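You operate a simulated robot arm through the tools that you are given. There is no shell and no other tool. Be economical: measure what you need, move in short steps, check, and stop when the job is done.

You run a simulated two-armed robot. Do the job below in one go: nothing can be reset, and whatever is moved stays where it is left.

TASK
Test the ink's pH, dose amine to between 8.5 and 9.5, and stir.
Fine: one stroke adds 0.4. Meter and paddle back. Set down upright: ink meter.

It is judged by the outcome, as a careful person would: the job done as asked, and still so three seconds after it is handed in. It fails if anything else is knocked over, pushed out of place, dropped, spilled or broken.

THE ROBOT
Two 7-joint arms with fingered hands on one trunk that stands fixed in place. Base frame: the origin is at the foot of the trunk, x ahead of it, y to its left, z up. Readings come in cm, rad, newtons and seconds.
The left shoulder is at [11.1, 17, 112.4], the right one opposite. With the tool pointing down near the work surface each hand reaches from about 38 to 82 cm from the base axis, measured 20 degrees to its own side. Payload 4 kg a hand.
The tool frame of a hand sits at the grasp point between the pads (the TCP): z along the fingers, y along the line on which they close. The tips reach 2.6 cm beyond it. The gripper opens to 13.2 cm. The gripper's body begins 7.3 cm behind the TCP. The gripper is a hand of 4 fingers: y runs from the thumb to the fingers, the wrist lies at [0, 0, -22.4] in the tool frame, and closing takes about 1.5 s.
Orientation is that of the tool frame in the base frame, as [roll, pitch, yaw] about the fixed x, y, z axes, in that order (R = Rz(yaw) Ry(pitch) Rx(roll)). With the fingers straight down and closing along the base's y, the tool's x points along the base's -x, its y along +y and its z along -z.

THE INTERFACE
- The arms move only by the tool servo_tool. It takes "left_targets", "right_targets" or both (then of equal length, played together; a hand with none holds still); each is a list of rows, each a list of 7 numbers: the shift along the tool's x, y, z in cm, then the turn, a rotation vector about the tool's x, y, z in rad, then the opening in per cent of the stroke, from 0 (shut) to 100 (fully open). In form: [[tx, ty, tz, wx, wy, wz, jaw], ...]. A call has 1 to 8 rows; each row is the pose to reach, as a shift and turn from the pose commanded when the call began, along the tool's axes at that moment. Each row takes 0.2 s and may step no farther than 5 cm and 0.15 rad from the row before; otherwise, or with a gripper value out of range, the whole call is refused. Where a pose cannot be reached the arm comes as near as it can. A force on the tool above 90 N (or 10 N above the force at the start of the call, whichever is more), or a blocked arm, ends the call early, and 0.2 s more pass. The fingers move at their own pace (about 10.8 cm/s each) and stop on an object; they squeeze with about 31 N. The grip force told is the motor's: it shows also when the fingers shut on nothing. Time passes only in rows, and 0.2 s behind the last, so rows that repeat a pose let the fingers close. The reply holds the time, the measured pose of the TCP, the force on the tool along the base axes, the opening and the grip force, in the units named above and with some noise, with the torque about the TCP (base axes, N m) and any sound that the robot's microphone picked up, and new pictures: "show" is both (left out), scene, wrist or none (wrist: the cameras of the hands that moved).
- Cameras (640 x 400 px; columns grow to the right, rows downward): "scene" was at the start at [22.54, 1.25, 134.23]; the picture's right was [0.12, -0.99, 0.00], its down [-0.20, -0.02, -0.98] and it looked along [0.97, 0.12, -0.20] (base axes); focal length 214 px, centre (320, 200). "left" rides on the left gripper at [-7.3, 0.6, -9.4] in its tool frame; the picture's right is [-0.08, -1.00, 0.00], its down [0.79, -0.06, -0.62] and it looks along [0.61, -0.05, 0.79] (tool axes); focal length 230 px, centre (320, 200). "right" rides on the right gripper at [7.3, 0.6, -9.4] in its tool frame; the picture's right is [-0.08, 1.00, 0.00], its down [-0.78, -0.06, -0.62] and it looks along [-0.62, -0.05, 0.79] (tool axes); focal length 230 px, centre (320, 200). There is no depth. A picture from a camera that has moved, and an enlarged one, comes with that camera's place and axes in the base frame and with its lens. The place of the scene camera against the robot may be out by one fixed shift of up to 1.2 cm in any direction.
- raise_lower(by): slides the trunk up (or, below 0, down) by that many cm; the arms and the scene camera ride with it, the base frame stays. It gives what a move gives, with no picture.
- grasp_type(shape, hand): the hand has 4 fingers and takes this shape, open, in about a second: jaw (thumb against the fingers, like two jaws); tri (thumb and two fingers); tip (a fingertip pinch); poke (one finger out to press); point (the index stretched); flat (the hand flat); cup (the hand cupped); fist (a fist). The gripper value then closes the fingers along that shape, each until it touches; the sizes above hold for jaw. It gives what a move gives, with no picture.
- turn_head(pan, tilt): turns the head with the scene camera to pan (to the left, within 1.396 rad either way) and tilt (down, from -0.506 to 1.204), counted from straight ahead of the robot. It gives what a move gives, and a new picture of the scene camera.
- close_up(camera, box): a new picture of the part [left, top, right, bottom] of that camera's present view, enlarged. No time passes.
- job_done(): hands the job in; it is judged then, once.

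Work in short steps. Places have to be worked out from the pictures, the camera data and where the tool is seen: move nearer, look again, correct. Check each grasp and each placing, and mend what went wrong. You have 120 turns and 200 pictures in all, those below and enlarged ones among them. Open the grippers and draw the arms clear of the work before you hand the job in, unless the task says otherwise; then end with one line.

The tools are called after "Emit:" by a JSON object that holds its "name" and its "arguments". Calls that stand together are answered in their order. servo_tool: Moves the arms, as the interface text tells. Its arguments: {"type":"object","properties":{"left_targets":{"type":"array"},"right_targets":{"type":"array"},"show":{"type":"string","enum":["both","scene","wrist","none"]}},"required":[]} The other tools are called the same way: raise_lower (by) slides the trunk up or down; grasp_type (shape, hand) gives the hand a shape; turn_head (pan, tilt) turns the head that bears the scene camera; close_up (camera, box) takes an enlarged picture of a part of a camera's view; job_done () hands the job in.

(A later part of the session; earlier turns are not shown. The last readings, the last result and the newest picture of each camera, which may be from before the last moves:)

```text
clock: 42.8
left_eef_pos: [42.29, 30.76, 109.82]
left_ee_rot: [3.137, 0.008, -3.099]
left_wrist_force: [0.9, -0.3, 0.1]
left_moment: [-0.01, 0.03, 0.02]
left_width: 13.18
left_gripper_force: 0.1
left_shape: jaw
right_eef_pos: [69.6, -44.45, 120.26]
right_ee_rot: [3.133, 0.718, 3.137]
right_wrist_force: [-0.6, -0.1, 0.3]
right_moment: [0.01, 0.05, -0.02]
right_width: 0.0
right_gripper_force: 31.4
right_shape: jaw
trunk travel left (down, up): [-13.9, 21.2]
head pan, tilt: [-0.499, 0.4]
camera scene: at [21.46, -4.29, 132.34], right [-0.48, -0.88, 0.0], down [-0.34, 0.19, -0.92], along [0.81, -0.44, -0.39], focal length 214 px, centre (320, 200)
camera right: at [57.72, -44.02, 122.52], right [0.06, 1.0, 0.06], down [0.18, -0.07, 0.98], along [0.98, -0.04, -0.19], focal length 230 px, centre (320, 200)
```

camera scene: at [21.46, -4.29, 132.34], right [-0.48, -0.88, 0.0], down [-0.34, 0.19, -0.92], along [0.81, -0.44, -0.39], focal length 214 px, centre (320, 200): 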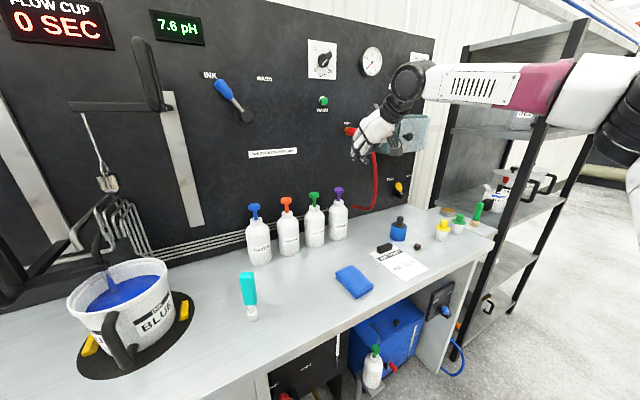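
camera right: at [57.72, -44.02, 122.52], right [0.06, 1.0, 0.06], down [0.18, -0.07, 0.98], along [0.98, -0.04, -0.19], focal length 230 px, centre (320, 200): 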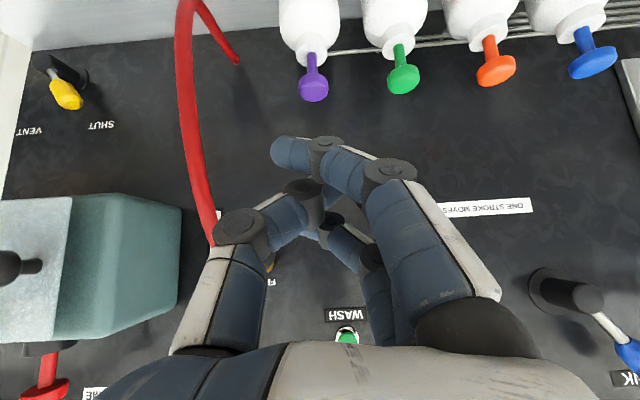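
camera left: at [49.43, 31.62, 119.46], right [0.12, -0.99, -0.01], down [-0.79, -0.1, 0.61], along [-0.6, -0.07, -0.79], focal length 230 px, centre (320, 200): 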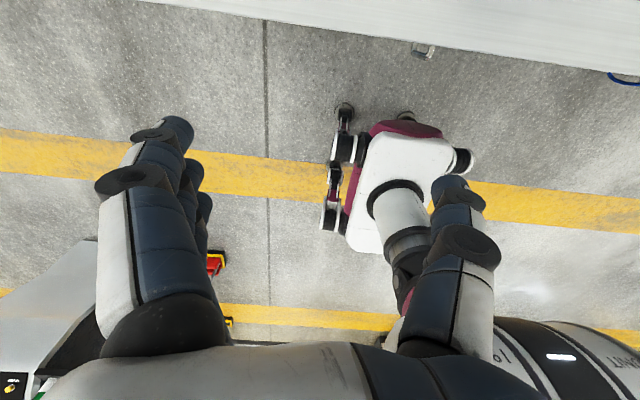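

Pump cap now ≈(80, -44.8, 105.5). The index of the closed hand is the lowest part (about 3.4 cm below TCP). I move above the cap with TCP at (80.3, -44.4, 112.5).

Emit:
{"name": "servo_tool", "arguments": {"right_targets": [[-1.6, 0, 4.2, 0, 0, 0, 0], [-3.0, 0.05, 8, 0, 0, 0, 0], [-3.2, 0.05, 12.3, 0, 0, 0, 0], [-3.2, 0.05, 12.3, 0, 0, 0, 0], [-3.2, 0.05, 12.3, 0, 0, 0, 0]]}}

Emit:
{"name": "close_up", "arguments": {"camera": "scene", "box": [280, 110, 420, 250]}}

```text
clock: 44.0
left_eef_pos: [42.4, 30.84, 109.95]
left_ee_rot: [3.136, 0.01, -3.099]
left_wrist_force: [0.3, 0.4, 0.0]
left_moment: [0.01, 0.04, 0.0]
left_width: 13.18
left_gripper_force: 0.1
left_shape: jaw
right_eef_pos: [79.72, -44.32, 113.04]
right_ee_rot: [3.133, 0.719, 3.138]
right_wrist_force: [0.2, -0.1, -0.5]
right_moment: [0.02, 0.03, 0.01]
right_width: 0.01
right_gripper_force: 30.9
right_shape: jaw
trunk travel left (down, up): [-13.9, 21.2]
head pan, tilt: [-0.499, 0.4]
camera scene: at [21.48, -4.31, 132.33], right [-0.48, -0.88, 0.0], down [-0.34, 0.19, -0.92], along [0.81, -0.44, -0.39], focal length 214 px, centre (320, 200)
camera right: at [68.06, -43.83, 115.21], right [0.06, 1.0, 0.06], down [0.18, -0.07, 0.98], along [0.98, -0.04, -0.19], focal length 230 px, centre (320, 200)
```

scene: 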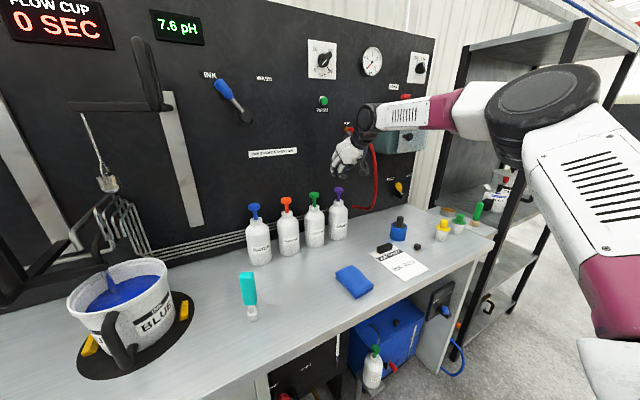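
right: 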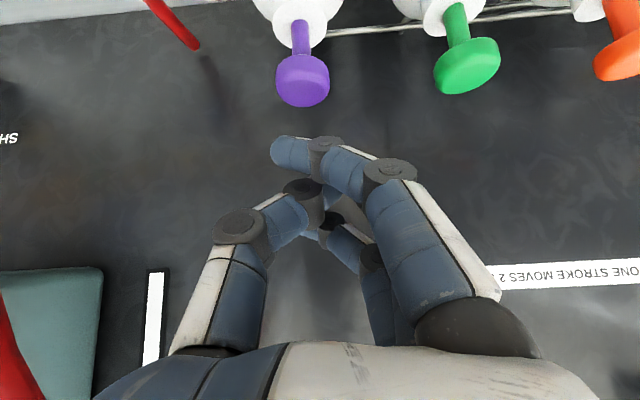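

```text
2.86 times, centred on (350, 180) of scene
camera zoom: at [21.48, -4.31, 132.33], right [-0.48, -0.88, 0.0], down [-0.34, 0.19, -0.92], along [0.81, -0.44, -0.39], focal length 613 px, centre (234, 257)
```

zoom: 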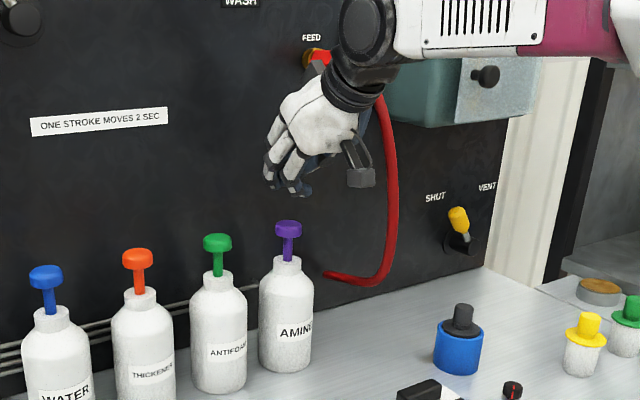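

Cap at ≈(80.9, -45, 105.3), fingertips about 4 cm above it. I lower to just above contact.

Emit:
{"name": "servo_tool", "arguments": {"right_targets": [[-0.5, -0.3, 1.2, 0, 0, 0, 0], [0.2, -0.4, 2.2, 0, 0, 0, 0], [1.0, -0.4, 3.2, 0, 0, 0, 0], [1.0, -0.4, 3.2, 0, 0, 0, 0]]}}

Emit:
{"name": "close_up", "arguments": {"camera": "scene", "box": [280, 110, 420, 250]}}

```text
clock: 45.0
left_eef_pos: [42.31, 30.89, 109.94]
left_ee_rot: [3.136, 0.01, -3.098]
left_wrist_force: [-0.6, -0.6, -0.2]
left_moment: [0.05, 0.02, -0.03]
left_width: 13.16
left_gripper_force: 0.1
left_shape: jaw
right_eef_pos: [81.24, -44.74, 109.97]
right_ee_rot: [3.132, 0.719, 3.138]
right_wrist_force: [-0.2, -0.3, -0.4]
right_moment: [0.02, 0.01, 0.01]
right_width: 0.01
right_gripper_force: 31.1
right_shape: jaw
trunk travel left (down, up): [-13.9, 21.2]
head pan, tilt: [-0.499, 0.4]
camera scene: at [21.39, -4.3, 132.36], right [-0.48, -0.88, 0.0], down [-0.34, 0.19, -0.92], along [0.81, -0.44, -0.39], focal length 214 px, centre (320, 200)
camera right: at [69.54, -44.3, 112.19], right [0.06, 1.0, 0.06], down [0.18, -0.07, 0.98], along [0.98, -0.04, -0.19], focal length 230 px, centre (320, 200)
```

scene: 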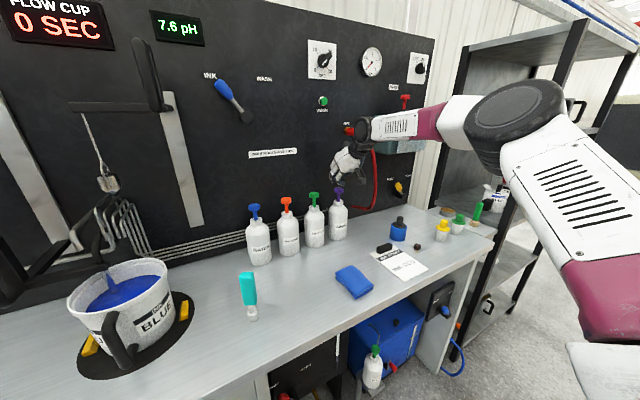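
right: 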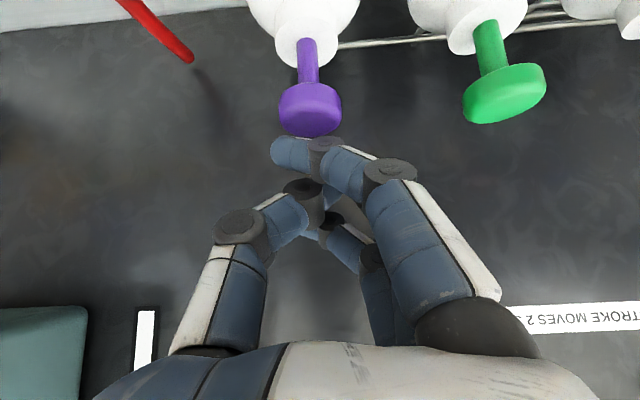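

```text
2.86 times, centred on (350, 180) of scene
camera zoom: at [21.39, -4.3, 132.36], right [-0.48, -0.88, 0.0], down [-0.34, 0.19, -0.92], along [0.81, -0.44, -0.39], focal length 613 px, centre (234, 257)
```

zoom: 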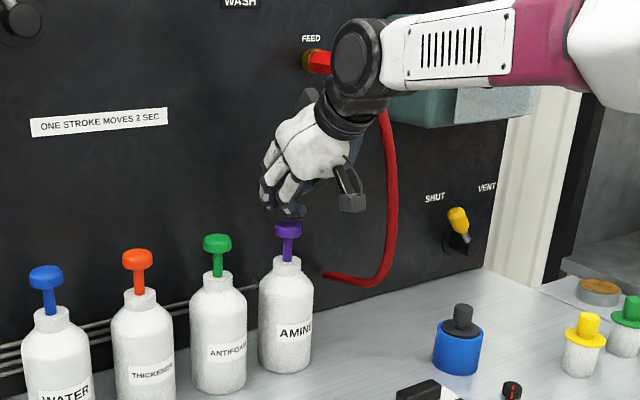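

Fingers are aligned about 1 cm above the cap. I press down 1.6 cm and read the force.

Emit:
{"name": "servo_tool", "arguments": {"right_targets": [[0.4, 0, 0.45, 0, 0, 0, 0], [0.75, 0, 0.85, 0, 0, 0, 0], [1.05, 0, 1.2, 0, 0, 0, 0], [1.05, 0, 1.2, 0, 0, 0, 0]], "show": "wrist"}}

Emit:
{"name": "close_up", "arguments": {"camera": "scene", "box": [280, 110, 420, 250]}}

```text
clock: 46.0
left_eef_pos: [42.21, 30.86, 110.04]
left_ee_rot: [3.135, 0.01, -3.098]
left_wrist_force: [-0.2, 0.9, 0.0]
left_moment: [-0.01, 0.0, 0.01]
left_width: 13.16
left_gripper_force: 0.1
left_shape: jaw
right_eef_pos: [81.24, -44.7, 108.43]
right_ee_rot: [3.133, 0.719, 3.139]
right_wrist_force: [0.8, 0.8, 1.6]
right_moment: [-0.07, -0.01, 0.03]
right_width: 0.0
right_gripper_force: 30.8
right_shape: jaw
trunk travel left (down, up): [-13.9, 21.2]
head pan, tilt: [-0.499, 0.4]
camera right: at [69.53, -44.26, 110.64], right [0.06, 1.0, 0.06], down [0.18, -0.07, 0.98], along [0.98, -0.04, -0.19], focal length 230 px, centre (320, 200)
```

right: 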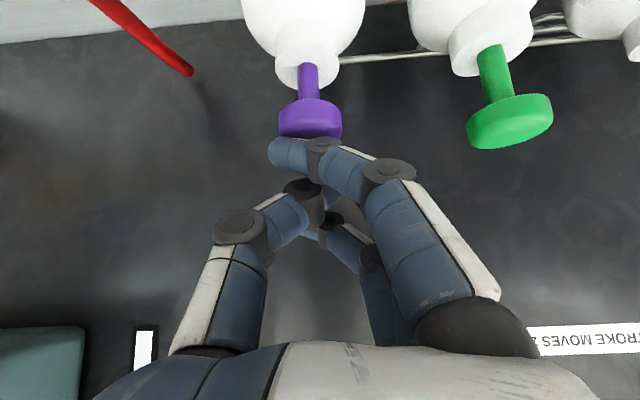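

```text
2.86 times, centred on (350, 180) of scene
camera zoom: at [21.4, -4.29, 132.36], right [-0.48, -0.88, 0.0], down [-0.34, 0.19, -0.92], along [0.81, -0.44, -0.39], focal length 613 px, centre (234, 257)
```

zoom: 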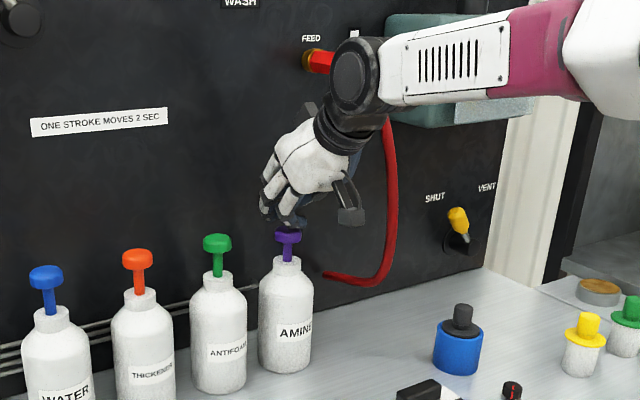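

Contact made (1.6 N), the cap starts moving down. I press about 1.5 cm further.

Emit:
{"name": "servo_tool", "arguments": {"right_targets": [[0.33, 0, 0.38, 0, 0, 0, 0], [0.66, 0, 0.75, 0, 0, 0, 0], [1.0, 0, 1.13, 0, 0, 0, 0], [1.0, 0, 1.13, 0, 0, 0, 0]], "show": "wrist"}}

Emit:
{"name": "close_up", "arguments": {"camera": "scene", "box": [280, 110, 420, 250]}}

```text
clock: 47.0
left_eef_pos: [42.26, 30.81, 110.02]
left_ee_rot: [3.137, 0.011, -3.099]
left_wrist_force: [0.1, -0.3, -0.3]
left_moment: [-0.01, -0.04, 0.03]
left_width: 13.2
left_gripper_force: 0.2
left_shape: jaw
right_eef_pos: [81.09, -44.8, 107.01]
right_ee_rot: [3.133, 0.719, 3.139]
right_wrist_force: [0.7, -0.7, 3.7]
right_moment: [-0.07, 0.01, 0.0]
right_width: 0.0
right_gripper_force: 30.4
right_shape: jaw
trunk travel left (down, up): [-13.9, 21.2]
head pan, tilt: [-0.499, 0.4]
camera right: at [69.45, -44.23, 109.17], right [0.06, 1.0, 0.06], down [0.18, -0.07, 0.98], along [0.98, -0.04, -0.19], focal length 230 px, centre (320, 200)
```

right: 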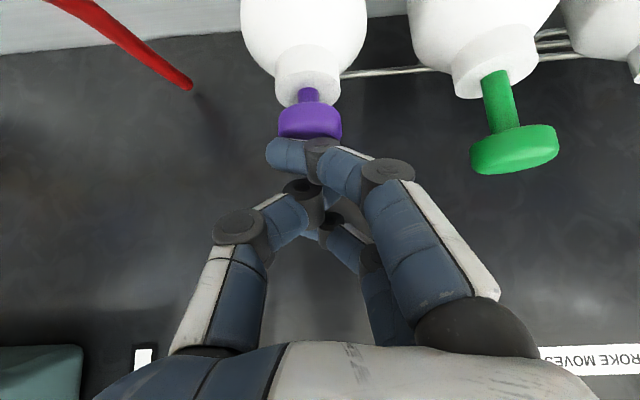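

```text
2.86 times, centred on (350, 180) of scene
camera zoom: at [21.38, -4.28, 132.36], right [-0.48, -0.88, 0.0], down [-0.34, 0.19, -0.92], along [0.81, -0.44, -0.39], focal length 613 px, centre (234, 257)
```

zoom: 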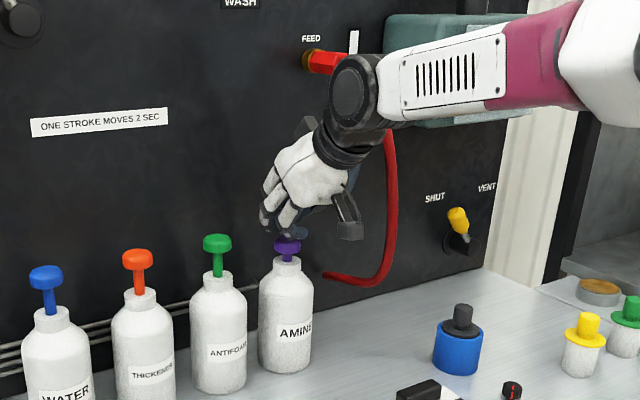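

The cap sinks smoothly (3.7 N). I continue to the end of the stroke.

Emit:
{"name": "servo_tool", "arguments": {"right_targets": [[0.33, 0, 0.38, 0, 0, 0, 0], [0.6, 0, 0.68, 0, 0, 0, 0], [0.8, 0, 0.9, 0, 0, 0, 0], [0.8, 0, 0.9, 0, 0, 0, 0]], "show": "wrist"}}

```text
clock: 48.0
left_eef_pos: [42.12, 30.88, 110.07]
left_ee_rot: [3.14, 0.011, -3.099]
left_wrist_force: [1.1, 0.6, -0.8]
left_moment: [-0.03, 0.0, 0.02]
left_width: 13.17
left_gripper_force: 0.0
left_shape: jaw
right_eef_pos: [81.03, -44.91, 105.77]
right_ee_rot: [3.134, 0.718, 3.138]
right_wrist_force: [-1.9, -0.6, 10.7]
right_moment: [-0.11, 0.11, 0.01]
right_width: 0.0
right_gripper_force: 30.8
right_shape: jaw
trunk travel left (down, up): [-13.9, 21.2]
head pan, tilt: [-0.499, 0.4]
camera right: at [69.28, -44.28, 107.96], right [0.06, 1.0, 0.06], down [0.19, -0.07, 0.98], along [0.98, -0.05, -0.19], focal length 230 px, centre (320, 200)
```

right: 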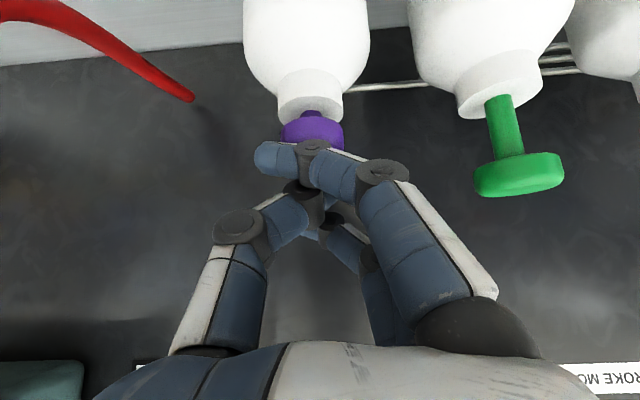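

Force rose to 10.7 N, near the bottom. I press a touch more to confirm the end stop.

Emit:
{"name": "servo_tool", "arguments": {"right_targets": [[0.2, 0, 0.23, 0, 0, 0, 0], [0.3, 0, 0.34, 0, 0, 0, 0], [0.3, 0, 0.34, 0, 0, 0, 0]], "show": "wrist"}}

Emit:
{"name": "close_up", "arguments": {"camera": "scene", "box": [280, 110, 420, 250]}}

```text
clock: 48.8
left_eef_pos: [42.02, 30.82, 109.96]
left_ee_rot: [3.136, 0.013, -3.097]
left_wrist_force: [-0.4, -0.4, -0.8]
left_moment: [-0.04, -0.04, -0.02]
left_width: 13.19
left_gripper_force: 0.2
left_shape: jaw
right_eef_pos: [81.12, -44.74, 105.68]
right_ee_rot: [3.134, 0.723, 3.139]
right_wrist_force: [-1.6, -1.0, 17.6]
right_moment: [-0.2, 0.27, 0.01]
right_width: 0.0
right_gripper_force: 31.2
right_shape: jaw
trunk travel left (down, up): [-13.9, 21.2]
head pan, tilt: [-0.499, 0.4]
camera right: at [69.37, -44.17, 107.72], right [0.06, 1.0, 0.06], down [0.18, -0.07, 0.98], along [0.98, -0.04, -0.18], focal length 230 px, centre (320, 200)
```

right: 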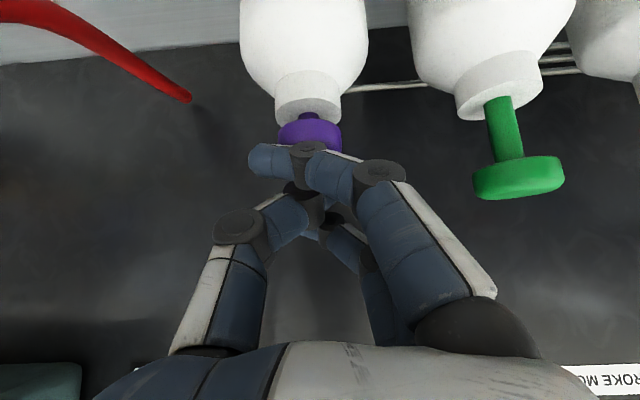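

```text
2.86 times, centred on (350, 180) of scene
camera zoom: at [21.2, -4.21, 132.41], right [-0.48, -0.88, 0.0], down [-0.34, 0.19, -0.92], along [0.81, -0.44, -0.39], focal length 613 px, centre (234, 257)
```

zoom: 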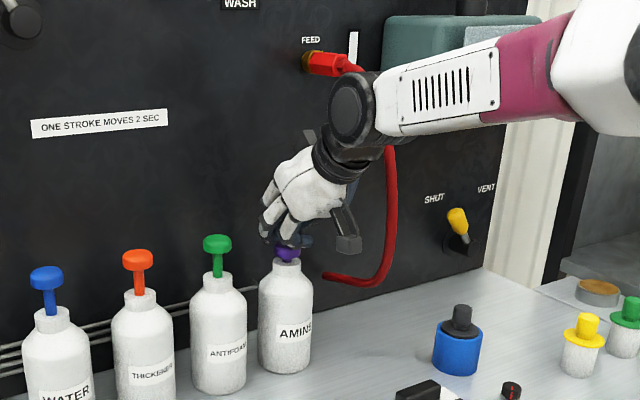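

Bottomed out: stroke 1 done. I raise fully so the pump springs back, and check.

Emit:
{"name": "servo_tool", "arguments": {"right_targets": [[-0.8, 0, -0.9, 0, 0, 0, 0], [-1.6, 0, -1.8, 0, 0, 0, 0], [-2.4, 0, -2.7, 0, 0, 0, 0], [-3.15, 0, -3.57, 0, 0, 0, 0], [-3.15, 0, -3.57, 0, 0, 0, 0], [-3.15, 0, -3.57, 0, 0, 0, 0]], "show": "wrist"}}

Emit:
{"name": "close_up", "arguments": {"camera": "scene", "box": [0, 0, 640, 400]}}

```text
clock: 50.2
left_eef_pos: [42.29, 30.85, 109.97]
left_ee_rot: [3.138, 0.008, -3.097]
left_wrist_force: [-0.3, 0.0, 0.0]
left_moment: [-0.05, 0.0, 0.02]
left_width: 13.17
left_gripper_force: 0.0
left_shape: jaw
right_eef_pos: [81.33, -44.81, 110.06]
right_ee_rot: [3.133, 0.718, 3.137]
right_wrist_force: [-0.9, -1.5, -0.2]
right_moment: [0.02, 0.0, -0.02]
right_width: 0.0
right_gripper_force: 30.9
right_shape: jaw
trunk travel left (down, up): [-13.9, 21.2]
head pan, tilt: [-0.499, 0.4]
camera right: at [69.48, -44.37, 112.27], right [0.06, 1.0, 0.06], down [0.18, -0.07, 0.98], along [0.98, -0.04, -0.19], focal length 230 px, centre (320, 200)
```

right: 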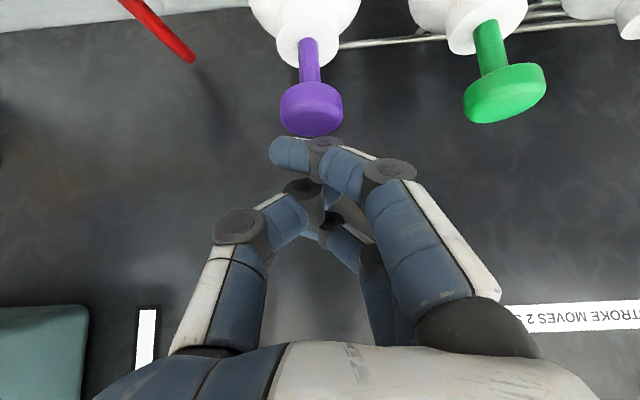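

```text
1.00 times, centred on (320, 200) of scene (not enlarged: the box is as wide or as high as the picture)
camera zoom: at [21.42, -4.31, 132.35], right [-0.48, -0.88, 0.0], down [-0.34, 0.19, -0.92], along [0.81, -0.44, -0.39], focal length 214 px, centre (320, 200)
```

zoom: 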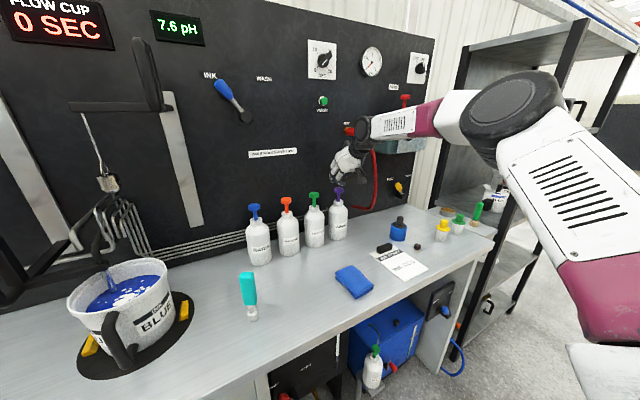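

The pump returned and white streaks appeared in the ink, so the dose registered. Stroke 2 with the same travel.

Emit:
{"name": "servo_tool", "arguments": {"right_targets": [[0.9, 0, 1.02, 0, 0, 0, 0], [1.7, 0, 1.93, 0, 0, 0, 0], [2.5, 0, 2.83, 0, 0, 0, 0], [3.15, 0, 3.57, 0, 0, 0, 0], [3.15, 0, 3.57, 0, 0, 0, 0], [2, 0, 2.3, 0, 0, 0, 0], [0.8, 0, 0.9, 0, 0, 0, 0], [0, 0, 0, 0, 0, 0, 0]], "show": "none"}}

Emit:
{"name": "servo_tool", "arguments": {"right_targets": [[0, 0, 0, 0, 0, 0, 0], [0, 0, 0, 0, 0, 0, 0]], "show": "both"}}

```text
clock: 52.0
left_eef_pos: [42.34, 30.81, 110.0]
left_ee_rot: [3.136, 0.007, -3.098]
left_wrist_force: [0.8, -0.7, 1.0]
left_moment: [-0.02, 0.0, -0.02]
left_width: 13.16
left_gripper_force: 0.1
left_shape: jaw
right_eef_pos: [81.14, -44.7, 110.02]
right_ee_rot: [3.133, 0.716, 3.139]
right_wrist_force: [-0.1, -0.2, -0.1]
right_moment: [0.0, -0.01, 0.01]
right_width: 0.0
right_gripper_force: 31.5
right_shape: jaw
trunk travel left (down, up): [-13.9, 21.2]
head pan, tilt: [-0.499, 0.4]
```

```text
clock: 52.6
left_eef_pos: [42.29, 30.83, 110.05]
left_ee_rot: [3.136, 0.009, -3.098]
left_wrist_force: [-0.7, 0.3, 0.1]
left_moment: [0.03, -0.01, 0.01]
left_width: 13.18
left_gripper_force: 0.1
left_shape: jaw
right_eef_pos: [81.18, -44.72, 110.13]
right_ee_rot: [3.132, 0.72, 3.138]
right_wrist_force: [0.2, 0.3, -0.8]
right_moment: [0.01, 0.03, 0.05]
right_width: 0.01
right_gripper_force: 30.8
right_shape: jaw
trunk travel left (down, up): [-13.9, 21.2]
head pan, tilt: [-0.499, 0.4]
camera scene: at [21.42, -4.3, 132.35], right [-0.48, -0.88, 0.0], down [-0.34, 0.19, -0.92], along [0.81, -0.44, -0.39], focal length 214 px, centre (320, 200)
camera right: at [69.43, -44.22, 112.21], right [0.06, 1.0, 0.06], down [0.18, -0.07, 0.98], along [0.98, -0.04, -0.19], focal length 230 px, centre (320, 200)
```

scene: 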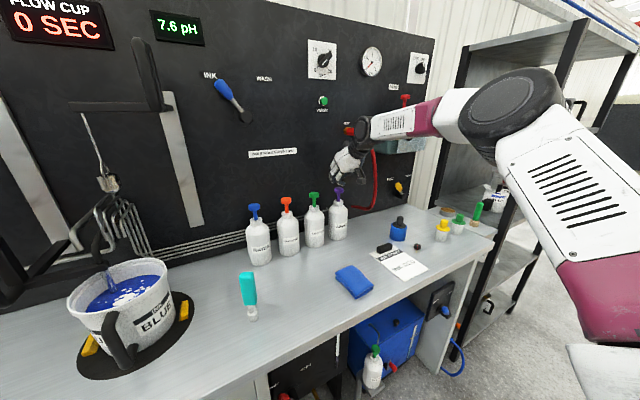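
right: 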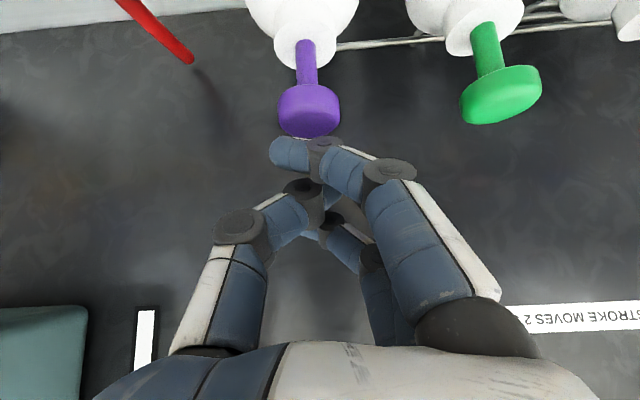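

Stroke 2 done. Since both 3 and 4 strokes (8.8 / 9.2) lie within the band, I'll make 4 total for margin. Stroke 3, with force read at the bottom.

Emit:
{"name": "servo_tool", "arguments": {"right_targets": [[0.9, 0, 1.02, 0, 0, 0, 0], [1.7, 0, 1.93, 0, 0, 0, 0], [2.5, 0, 2.83, 0, 0, 0, 0], [3.15, 0, 3.57, 0, 0, 0, 0], [3.15, 0, 3.57, 0, 0, 0, 0]], "show": "none"}}

Emit:
{"name": "servo_tool", "arguments": {"right_targets": [[-0.9, 0, -1.02, 0, 0, 0, 0], [-1.7, 0, -1.93, 0, 0, 0, 0], [-2.5, 0, -2.83, 0, 0, 0, 0], [-3.15, 0, -3.57, 0, 0, 0, 0], [-3.15, 0, -3.57, 0, 0, 0, 0], [-3.15, 0, -3.57, 0, 0, 0, 0]], "show": "wrist"}}

```text
clock: 53.8
left_eef_pos: [42.05, 30.9, 110.0]
left_ee_rot: [3.136, 0.012, -3.097]
left_wrist_force: [-0.1, 0.3, -0.2]
left_moment: [0.0, 0.01, -0.01]
left_width: 13.2
left_gripper_force: 0.2
left_shape: jaw
right_eef_pos: [81.1, -44.81, 105.49]
right_ee_rot: [3.134, 0.723, 3.138]
right_wrist_force: [-4.4, -1.6, 13.8]
right_moment: [-0.18, 0.21, -0.05]
right_width: 0.01
right_gripper_force: 31.5
right_shape: jaw
trunk travel left (down, up): [-13.9, 21.2]
head pan, tilt: [-0.499, 0.4]
```

```text
clock: 55.2
left_eef_pos: [42.37, 30.92, 110.05]
left_ee_rot: [3.135, 0.011, -3.098]
left_wrist_force: [-0.1, 1.1, 0.2]
left_moment: [0.05, -0.01, 0.03]
left_width: 13.2
left_gripper_force: 0.0
left_shape: jaw
right_eef_pos: [81.33, -44.94, 109.99]
right_ee_rot: [3.132, 0.719, 3.138]
right_wrist_force: [0.6, -1.1, 0.4]
right_moment: [-0.03, 0.01, 0.01]
right_width: 0.0
right_gripper_force: 31.2
right_shape: jaw
trunk travel left (down, up): [-13.9, 21.2]
head pan, tilt: [-0.499, 0.4]
camera right: at [69.57, -44.38, 112.17], right [0.06, 1.0, 0.06], down [0.18, -0.07, 0.98], along [0.98, -0.04, -0.19], focal length 230 px, centre (320, 200)
```

right: 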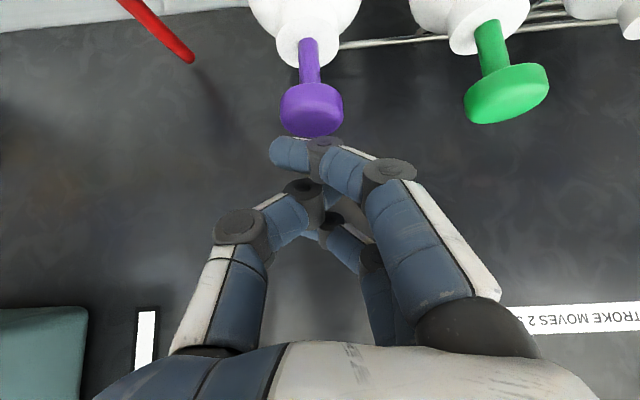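

Stroke 3 bottomed (13.8 N) and returned. Stroke 4 the same way.

Emit:
{"name": "servo_tool", "arguments": {"right_targets": [[0.9, 0, 1.02, 0, 0, 0, 0], [1.7, 0, 1.93, 0, 0, 0, 0], [2.5, 0, 2.83, 0, 0, 0, 0], [3.15, 0, 3.57, 0, 0, 0, 0], [3.15, 0, 3.57, 0, 0, 0, 0]], "show": "none"}}

Emit:
{"name": "servo_tool", "arguments": {"right_targets": [[-0.9, 0, -1.02, 0, 0, 0, 0], [-1.7, 0, -1.93, 0, 0, 0, 0], [-2.5, 0, -2.83, 0, 0, 0, 0], [-3.15, 0, -3.57, 0, 0, 0, 0], [-3.3, 0, -7.5, 0, 0, 0, 0], [-1.5, 0, -11.5, 0, 0.05, 0, 0], [0, 0, -15.5, 0, 0.1, 0, 0], [2, 0, -19.5, 0, 0.1, 0, 0]], "show": "scene"}}

```text
clock: 56.4
left_eef_pos: [42.08, 30.97, 109.97]
left_ee_rot: [3.139, 0.013, -3.099]
left_wrist_force: [-1.4, 0.2, 0.1]
left_moment: [-0.02, -0.03, 0.01]
left_width: 13.19
left_gripper_force: 0.1
left_shape: jaw
right_eef_pos: [81.34, -44.6, 106.09]
right_ee_rot: [3.135, 0.729, 3.138]
right_wrist_force: [7.2, 3.3, 25.0]
right_moment: [-0.35, 0.15, 0.07]
right_width: 0.01
right_gripper_force: 31.3
right_shape: jaw
trunk travel left (down, up): [-13.9, 21.2]
head pan, tilt: [-0.499, 0.4]
```

```text
clock: 58.2
left_eef_pos: [42.34, 30.68, 110.01]
left_ee_rot: [3.136, 0.011, -3.098]
left_wrist_force: [-0.8, -0.5, 0.7]
left_moment: [0.01, 0.0, 0.01]
left_width: 13.19
left_gripper_force: 0.1
left_shape: jaw
right_eef_pos: [66.74, -44.97, 118.7]
right_ee_rot: [3.129, 0.62, 3.136]
right_wrist_force: [0.3, 0.4, 0.6]
right_moment: [0.01, 0.04, -0.02]
right_width: 0.0
right_gripper_force: 31.1
right_shape: jaw
trunk travel left (down, up): [-13.9, 21.2]
head pan, tilt: [-0.499, 0.4]
camera scene: at [21.41, -4.46, 132.34], right [-0.48, -0.88, 0.0], down [-0.34, 0.19, -0.92], along [0.81, -0.44, -0.39], focal length 214 px, centre (320, 200)
```

scene: 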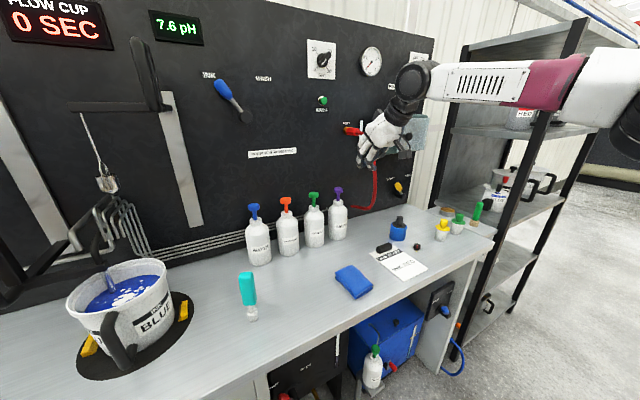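

Four strokes done and everything is still in place. Now the paddle: handle estimated at (60, 36.8), top z≈110. I bring the left hand above it and turn the head to watch, also drawing the right hand back.

Emit:
{"name": "servo_tool", "arguments": {"left_targets": [[-2, 0.5, -2.5, 0, 0, 0, 100], [-4, 1, -5, 0, 0, 0, 100], [-7, 1.5, -7, 0, 0, 0.02, 100], [-10.5, 2.5, -8, 0, 0, 0.044, 100], [-14, 3.5, -8, 0, 0, 0.044, 100], [-16, 4, -8, 0, 0, 0.044, 100], [-16, 4, -8, 0, 0, 0.044, 100]], "right_targets": [[2.5, 0, -2.5, 0, 0.1, 0, 0], [5, 0, -5, 0, 0.2, 0, 0], [7.5, 0, -7, 0, 0.3, 0, 0], [9, 0, -8, 0, 0.4, 0, 0], [9, 0, -8, 0, 0.4, 0, 0], [9, 0, -8, 0, 0.4, 0, 0], [9, 0, -8, 0, 0.4, 0, 0]], "show": "none"}}

Emit:
{"name": "turn_head", "arguments": {"pan": 0.4, "tilt": 0.5}}

Emit:
{"name": "close_up", "arguments": {"camera": "left", "box": [0, 0, 640, 400]}}

```text
clock: 59.8
left_eef_pos: [57.92, 35.35, 118.07]
left_ee_rot: [3.136, 0.009, 3.141]
left_wrist_force: [0.0, 0.6, -0.6]
left_moment: [0.02, 0.01, 0.02]
left_width: 13.2
left_gripper_force: 0.0
left_shape: jaw
right_eef_pos: [54.97, -44.92, 119.8]
right_ee_rot: [3.134, 0.221, 3.141]
right_wrist_force: [-0.4, 0.0, 0.1]
right_moment: [-0.04, -0.01, 0.04]
right_width: 0.0
right_gripper_force: 31.3
right_shape: jaw
trunk travel left (down, up): [-13.9, 21.2]
head pan, tilt: [-0.499, 0.4]
```

```text
clock: 61.0
left_eef_pos: [57.89, 35.26, 118.13]
left_ee_rot: [3.136, 0.007, -3.141]
left_wrist_force: [0.0, -0.6, 0.2]
left_moment: [-0.01, 0.0, -0.01]
left_width: 13.17
left_gripper_force: 0.0
left_shape: jaw
right_eef_pos: [55.09, -44.9, 119.83]
right_ee_rot: [3.135, 0.221, 3.141]
right_wrist_force: [-1.0, -0.6, 0.1]
right_moment: [0.0, 0.01, 0.0]
right_width: 0.0
right_gripper_force: 30.7
right_shape: jaw
trunk travel left (down, up): [-13.9, 21.2]
head pan, tilt: [0.4, 0.499]
camera scene: at [21.68, 3.66, 131.43], right [0.39, -0.92, 0.0], down [-0.44, -0.19, -0.88], along [0.81, 0.34, -0.48], focal length 214 px, centre (320, 200)
```

scene: 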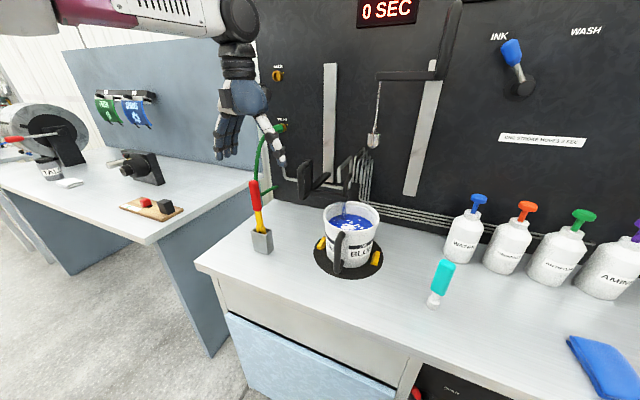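

```text
1.00 times, centred on (320, 200) of left (not enlarged: the box is as wide or as high as the picture)
camera zoom: at [65.16, 35.86, 127.45], right [0.08, -1.0, -0.01], down [-0.79, -0.06, 0.61], along [-0.61, -0.04, -0.79], focal length 230 px, centre (320, 200)
```

zoom: 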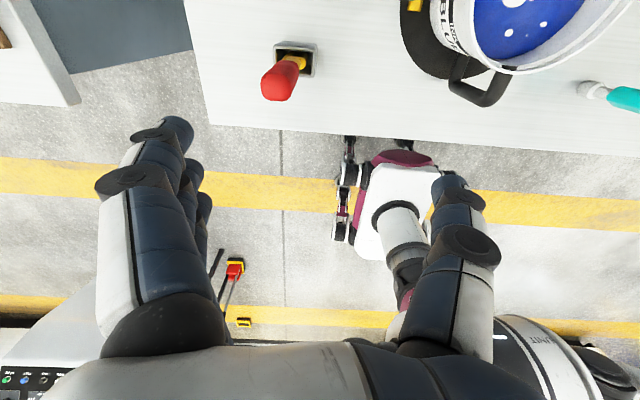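

Both cameras agree on the paddle handle at (61.4, 38.7), top z≈109.5. I align and descend with the hand open.

Emit:
{"name": "servo_tool", "arguments": {"left_targets": [[-2, 2, 0, 0, 0, 0, 100], [-3.5, 3.4, 0, 0, 0, 0, 90], [-3.5, 3.4, 4, 0, 0, 0, 80], [-3.5, 3.4, 8, 0, 0, 0, 80], [-3.5, 3.4, 8, 0, 0, 0, 80]]}}

Emit:
{"name": "close_up", "arguments": {"camera": "scene", "box": [190, 110, 330, 260]}}

```text
clock: 62.2
left_eef_pos: [61.64, 38.52, 110.21]
left_ee_rot: [3.136, 0.011, 3.141]
left_wrist_force: [0.1, -0.3, -0.3]
left_moment: [0.0, -0.03, 0.01]
left_width: 10.6
left_gripper_force: 0.0
left_shape: jaw
right_eef_pos: [55.0, -44.81, 119.84]
right_ee_rot: [3.135, 0.22, -3.141]
right_wrist_force: [-0.3, 0.3, -0.3]
right_moment: [0.0, 0.0, 0.01]
right_width: 0.0
right_gripper_force: 31.1
right_shape: jaw
trunk travel left (down, up): [-13.9, 21.2]
head pan, tilt: [0.4, 0.499]
camera scene: at [21.62, 3.67, 131.45], right [0.39, -0.92, 0.0], down [-0.44, -0.19, -0.88], along [0.81, 0.34, -0.48], focal length 214 px, centre (320, 200)
camera left: at [68.8, 39.09, 119.51], right [0.08, -1.0, -0.01], down [-0.79, -0.06, 0.61], along [-0.61, -0.04, -0.79], focal length 230 px, centre (320, 200)
```

scene: 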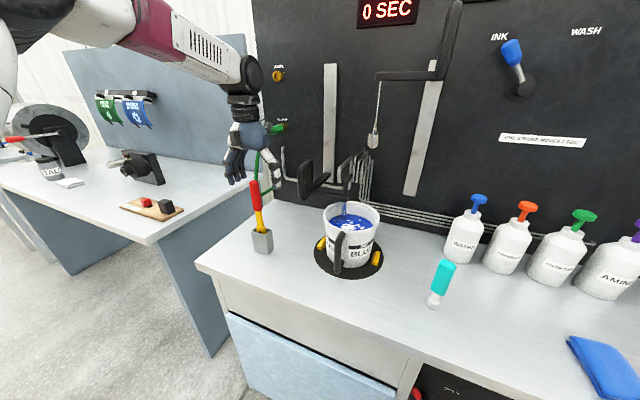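
left: 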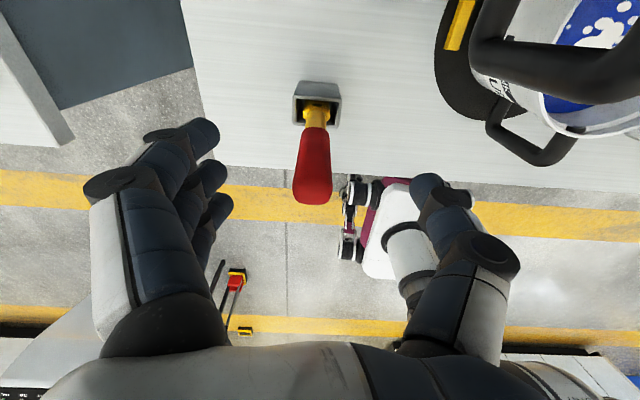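

```text
2.67 times, centred on (260, 185) of scene
camera zoom: at [21.62, 3.67, 131.45], right [0.39, -0.92, 0.0], down [-0.44, -0.19, -0.88], along [0.81, 0.34, -0.48], focal length 572 px, centre (480, 240)
```

zoom: 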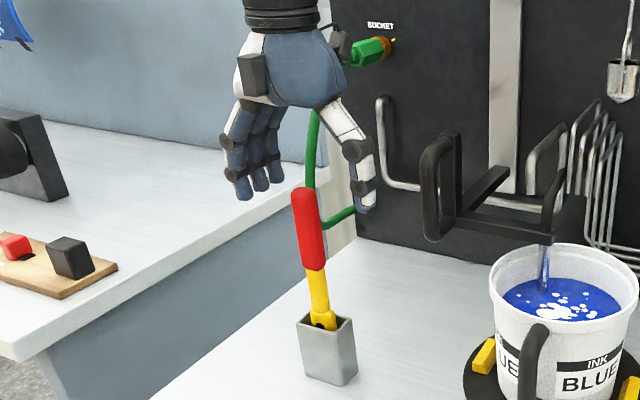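

Handle sits ~0.35 cm toward +y of the TCP. I correct, descend 5 cm and close.

Emit:
{"name": "servo_tool", "arguments": {"left_targets": [[0, 0.35, 2.5, 0, 0, 0, 80], [0, 0.35, 5, 0, 0, 0, 70], [0, 0.35, 5, 0, 0, 0, 40], [0, 0.35, 5, 0, 0, 0, 20], [0, 0.35, 5, 0, 0, 0, 0], [0, 0.35, 5, 0, 0, 0, 0], [0, 0.35, 5, 0, 0, 0, 0], [0, 0.35, 5, 0, 0, 0, 0]]}}

Emit:
{"name": "close_up", "arguments": {"camera": "scene", "box": [190, 110, 330, 260]}}

```text
clock: 64.0
left_eef_pos: [61.8, 39.24, 105.11]
left_ee_rot: [3.137, 0.008, 3.141]
left_wrist_force: [-0.7, 0.3, 0.7]
left_moment: [0.09, -0.07, 0.0]
left_width: 0.64
left_gripper_force: 31.0
left_shape: jaw
right_eef_pos: [54.92, -44.92, 119.9]
right_ee_rot: [3.135, 0.222, 3.14]
right_wrist_force: [0.6, 0.2, -0.7]
right_moment: [0.0, 0.0, 0.06]
right_width: 0.0
right_gripper_force: 30.8
right_shape: jaw
trunk travel left (down, up): [-13.9, 21.2]
head pan, tilt: [0.4, 0.499]
camera scene: at [21.68, 3.68, 131.43], right [0.39, -0.92, 0.0], down [-0.44, -0.19, -0.88], along [0.81, 0.34, -0.48], focal length 214 px, centre (320, 200)
camera left: at [68.92, 39.65, 114.6], right [0.08, -1.0, -0.01], down [-0.79, -0.06, 0.61], along [-0.61, -0.04, -0.79], focal length 230 px, centre (320, 200)
```

scene: 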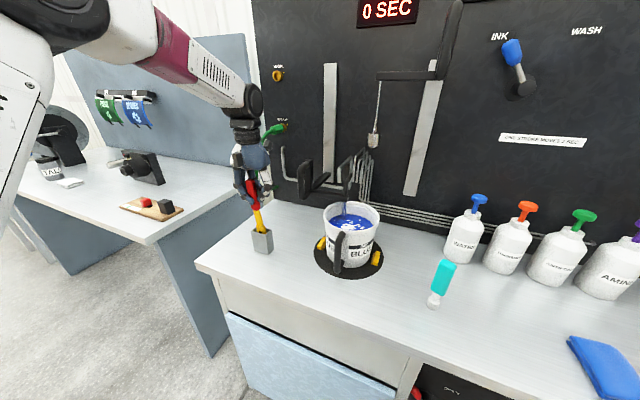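
left: 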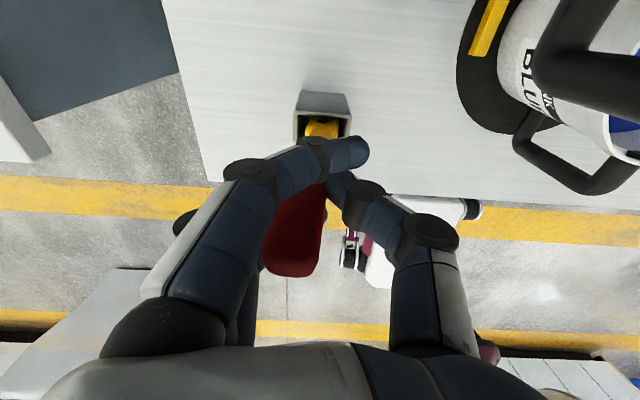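

```text
2.67 times, centred on (260, 185) of scene
camera zoom: at [21.68, 3.68, 131.43], right [0.39, -0.92, 0.0], down [-0.44, -0.19, -0.88], along [0.81, 0.34, -0.48], focal length 572 px, centre (480, 240)
```

zoom: 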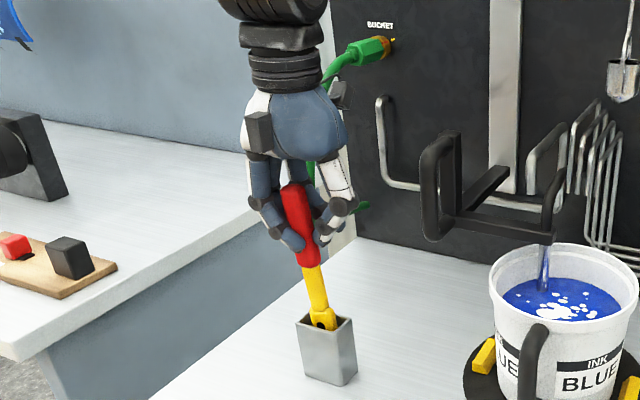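

The handle is gripped and the holder has not moved. I lift straight up.

Emit:
{"name": "servo_tool", "arguments": {"left_targets": [[0, 0, -1, 0, 0, 0, 0], [0, 0, -3, 0, 0, 0, 0], [0, 0, -6, 0, 0, 0, 0], [0, 0, -10, 0, 0, 0, 0], [0, 0, -13, 0, 0, 0, 0], [0, 0, -13, 0, 0, 0, 0]]}}

Emit:
{"name": "close_up", "arguments": {"camera": "scene", "box": [190, 90, 330, 260]}}

```text
clock: 65.4
left_eef_pos: [61.62, 39.19, 118.26]
left_ee_rot: [3.136, 0.01, -3.142]
left_wrist_force: [-0.3, 0.1, -0.9]
left_moment: [0.0, -0.02, -0.02]
left_width: 0.51
left_gripper_force: 31.0
left_shape: jaw
right_eef_pos: [55.11, -44.87, 119.87]
right_ee_rot: [3.135, 0.216, -3.141]
right_wrist_force: [0.2, 0.0, 0.4]
right_moment: [-0.05, 0.03, -0.01]
right_width: 0.01
right_gripper_force: 30.8
right_shape: jaw
trunk travel left (down, up): [-13.9, 21.2]
head pan, tilt: [0.4, 0.499]
camera scene: at [21.7, 3.69, 131.42], right [0.39, -0.92, 0.0], down [-0.44, -0.19, -0.88], along [0.81, 0.34, -0.48], focal length 214 px, centre (320, 200)
camera left: at [68.83, 39.7, 127.74], right [0.08, -1.0, -0.01], down [-0.79, -0.06, 0.61], along [-0.61, -0.04, -0.79], focal length 230 px, centre (320, 200)
```

scene: 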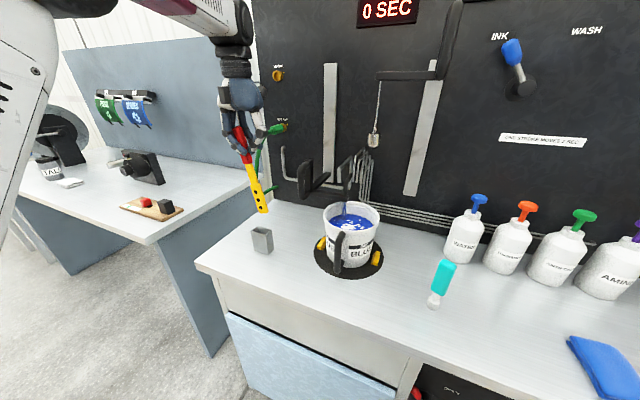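
left: 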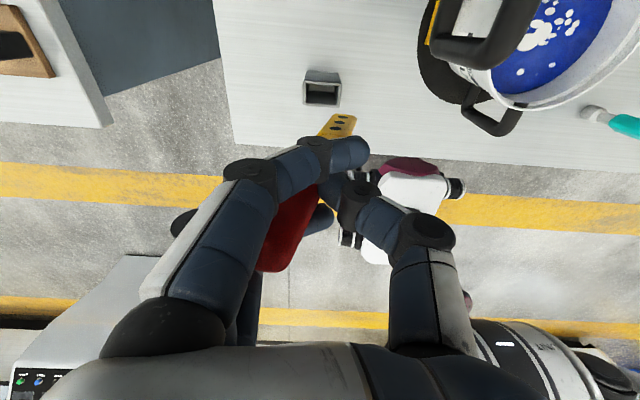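

```text
2.35 times, centred on (260, 175) of scene
camera zoom: at [21.7, 3.69, 131.42], right [0.39, -0.92, 0.0], down [-0.44, -0.19, -0.88], along [0.81, 0.34, -0.48], focal length 505 px, centre (461, 259)
```

zoom: 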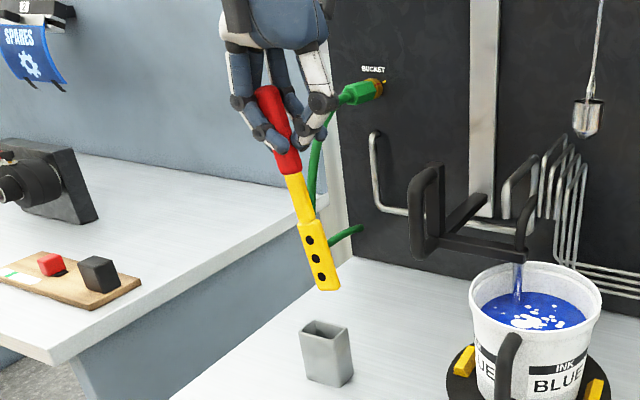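

The paddle is out; its blade end is ≈(−1.4, −2.1, −18.3) from the TCP. I swing it around the swing-arm to in front of the pot, high, tilting the hand back 0.4.

Emit:
{"name": "servo_tool", "arguments": {"left_targets": [[3, 0, -3, 0, 0, 0, 0], [6, -2, -5.5, 0, 0, 0, 0], [8, -6, -5.5, 0, 0, 0, 0], [8.5, -10.5, -5.5, 0, 0, 0, 0], [8.5, -15, -5.5, 0, 0, 0, 0], [8.5, -19.5, -5.5, 0, -0.13, 0, 0], [8.5, -23, -5.5, 0, -0.26, 0, 0], [8.5, -23, -5.5, 0, -0.4, 0, 0]]}}

Emit:
{"name": "close_up", "arguments": {"camera": "scene", "box": [240, 90, 440, 280]}}

```text
clock: 67.4
left_eef_pos: [65.76, 22.62, 126.28]
left_ee_rot: [-3.067, 0.399, -3.077]
left_wrist_force: [0.1, -0.7, -0.4]
left_moment: [0.0, -0.01, -0.03]
left_width: 0.48
left_gripper_force: 30.9
left_shape: jaw
left hand out of reach, approached as far as the arm can: row 4, 5, 6, 7, 8
right_eef_pos: [54.95, -44.94, 119.84]
right_ee_rot: [3.136, 0.219, -3.14]
right_wrist_force: [-0.1, -1.4, -0.1]
right_moment: [-0.03, -0.01, 0.0]
right_width: 0.0
right_gripper_force: 31.3
right_shape: jaw
trunk travel left (down, up): [-13.9, 21.2]
head pan, tilt: [0.4, 0.499]
stopped in row 8 (left hand): the arm was blocked; the commanded pose is now the measured one
camera scene: at [21.71, 3.76, 131.66], right [0.4, -0.92, 0.0], down [-0.42, -0.18, -0.89], along [0.82, 0.35, -0.46], focal length 214 px, centre (320, 200)
camera left: at [68.83, 24.1, 137.61], right [0.11, -0.99, 0.1], down [-0.96, -0.08, 0.27], along [-0.26, -0.12, -0.96], focal length 230 px, centre (320, 200)
```

scene: 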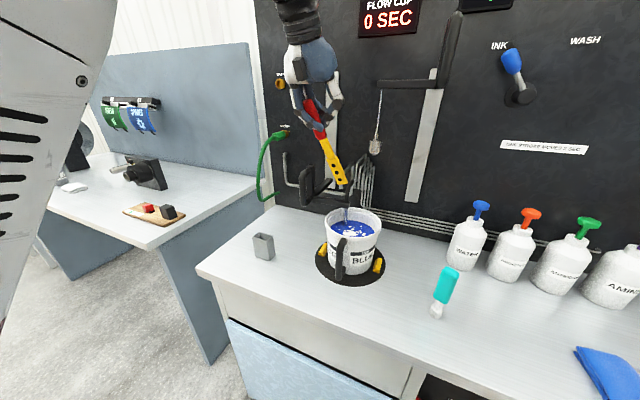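
left: 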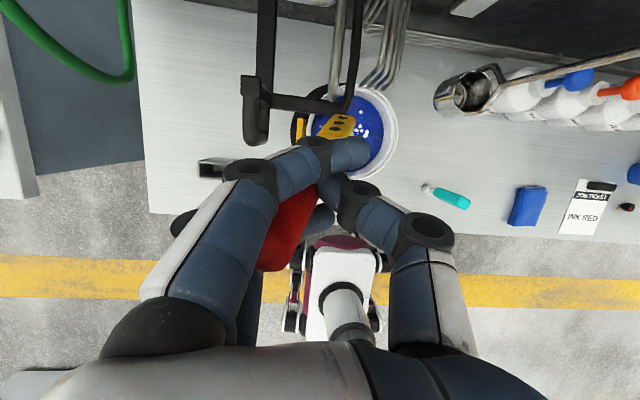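

```text
2.11 times, centred on (340, 185) of scene
camera zoom: at [21.71, 3.76, 131.66], right [0.4, -0.92, 0.0], down [-0.42, -0.18, -0.89], along [0.82, 0.35, -0.46], focal length 452 px, centre (278, 232)
```

zoom: 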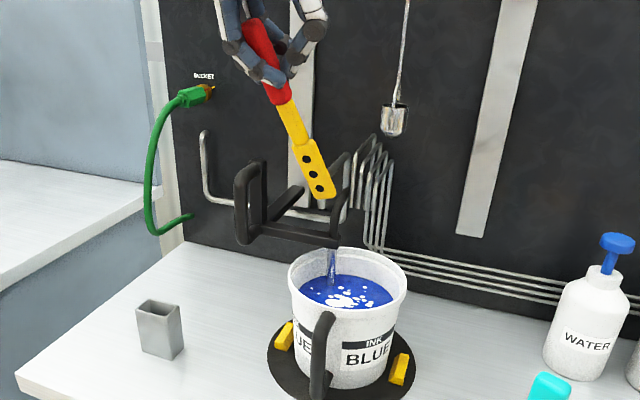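

The arm drifted forward because that pose was out of reach; the blade now hovers just over the swing-arm bar. I pull straight back toward the robot, adding the natural clockwise yaw.

Emit:
{"name": "servo_tool", "arguments": {"left_targets": [[1.8, 0, -1, 0, 0, 0, 0], [3.7, 0, -1.8, 0, 0, 0, 0], [5.5, 0, -2.4, 0.04, 0, 0.09, 0], [7.3, 0, -3, 0.08, 0, 0.18, 0]]}}

Emit:
{"name": "close_up", "arguments": {"camera": "scene", "box": [240, 90, 440, 280]}}

```text
clock: 68.4
left_eef_pos: [62.07, 26.53, 127.53]
left_ee_rot: [-3.002, 0.427, 3.055]
left_wrist_force: [-0.6, -0.6, -1.5]
left_moment: [-0.01, 0.01, 0.0]
left_width: 0.52
left_gripper_force: 30.8
left_shape: jaw
left hand out of reach, approached as far as the arm can: row 1, 2, 3, 4
right_eef_pos: [54.98, -44.87, 119.95]
right_ee_rot: [3.134, 0.221, 3.142]
right_wrist_force: [0.5, 0.2, -0.4]
right_moment: [0.01, -0.01, 0.01]
right_width: 0.0
right_gripper_force: 31.4
right_shape: jaw
trunk travel left (down, up): [-13.9, 21.2]
head pan, tilt: [0.4, 0.499]
camera scene: at [21.89, 3.47, 132.02], right [0.36, -0.93, 0.0], down [-0.39, -0.15, -0.91], along [0.85, 0.33, -0.42], focal length 214 px, centre (320, 200)
camera left: at [65.05, 28.22, 138.95], right [-0.07, -0.98, 0.16], down [-0.96, 0.11, 0.24], along [-0.25, -0.14, -0.96], focal length 230 px, centre (320, 200)
```

scene: 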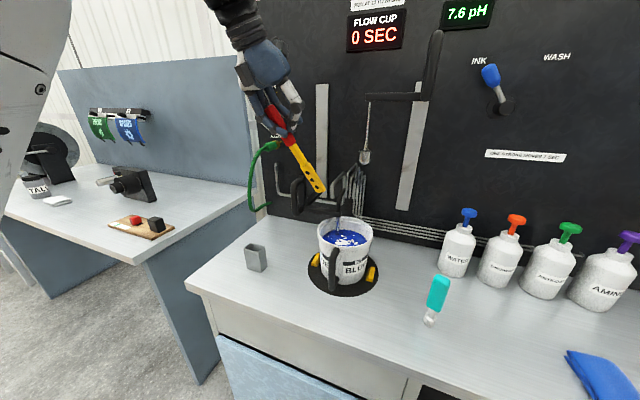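
left: 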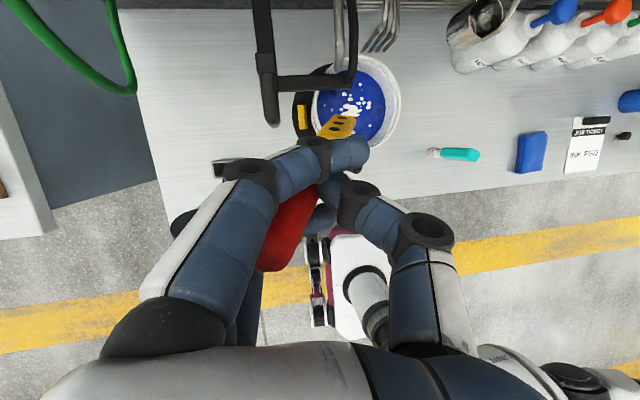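

```text
2.11 times, centred on (340, 185) of scene
camera zoom: at [21.89, 3.47, 132.02], right [0.36, -0.93, 0.0], down [-0.39, -0.15, -0.91], along [0.85, 0.33, -0.42], focal length 452 px, centre (278, 232)
```

zoom: 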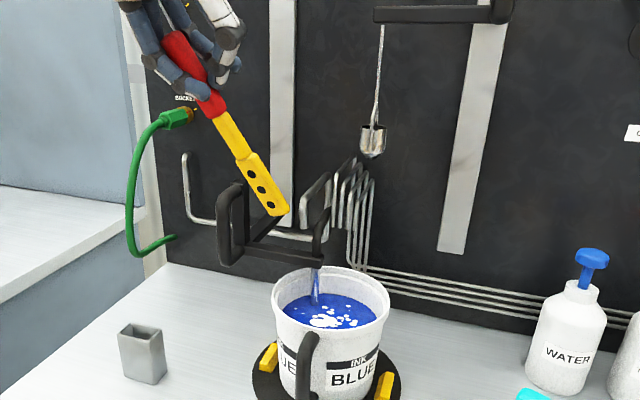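

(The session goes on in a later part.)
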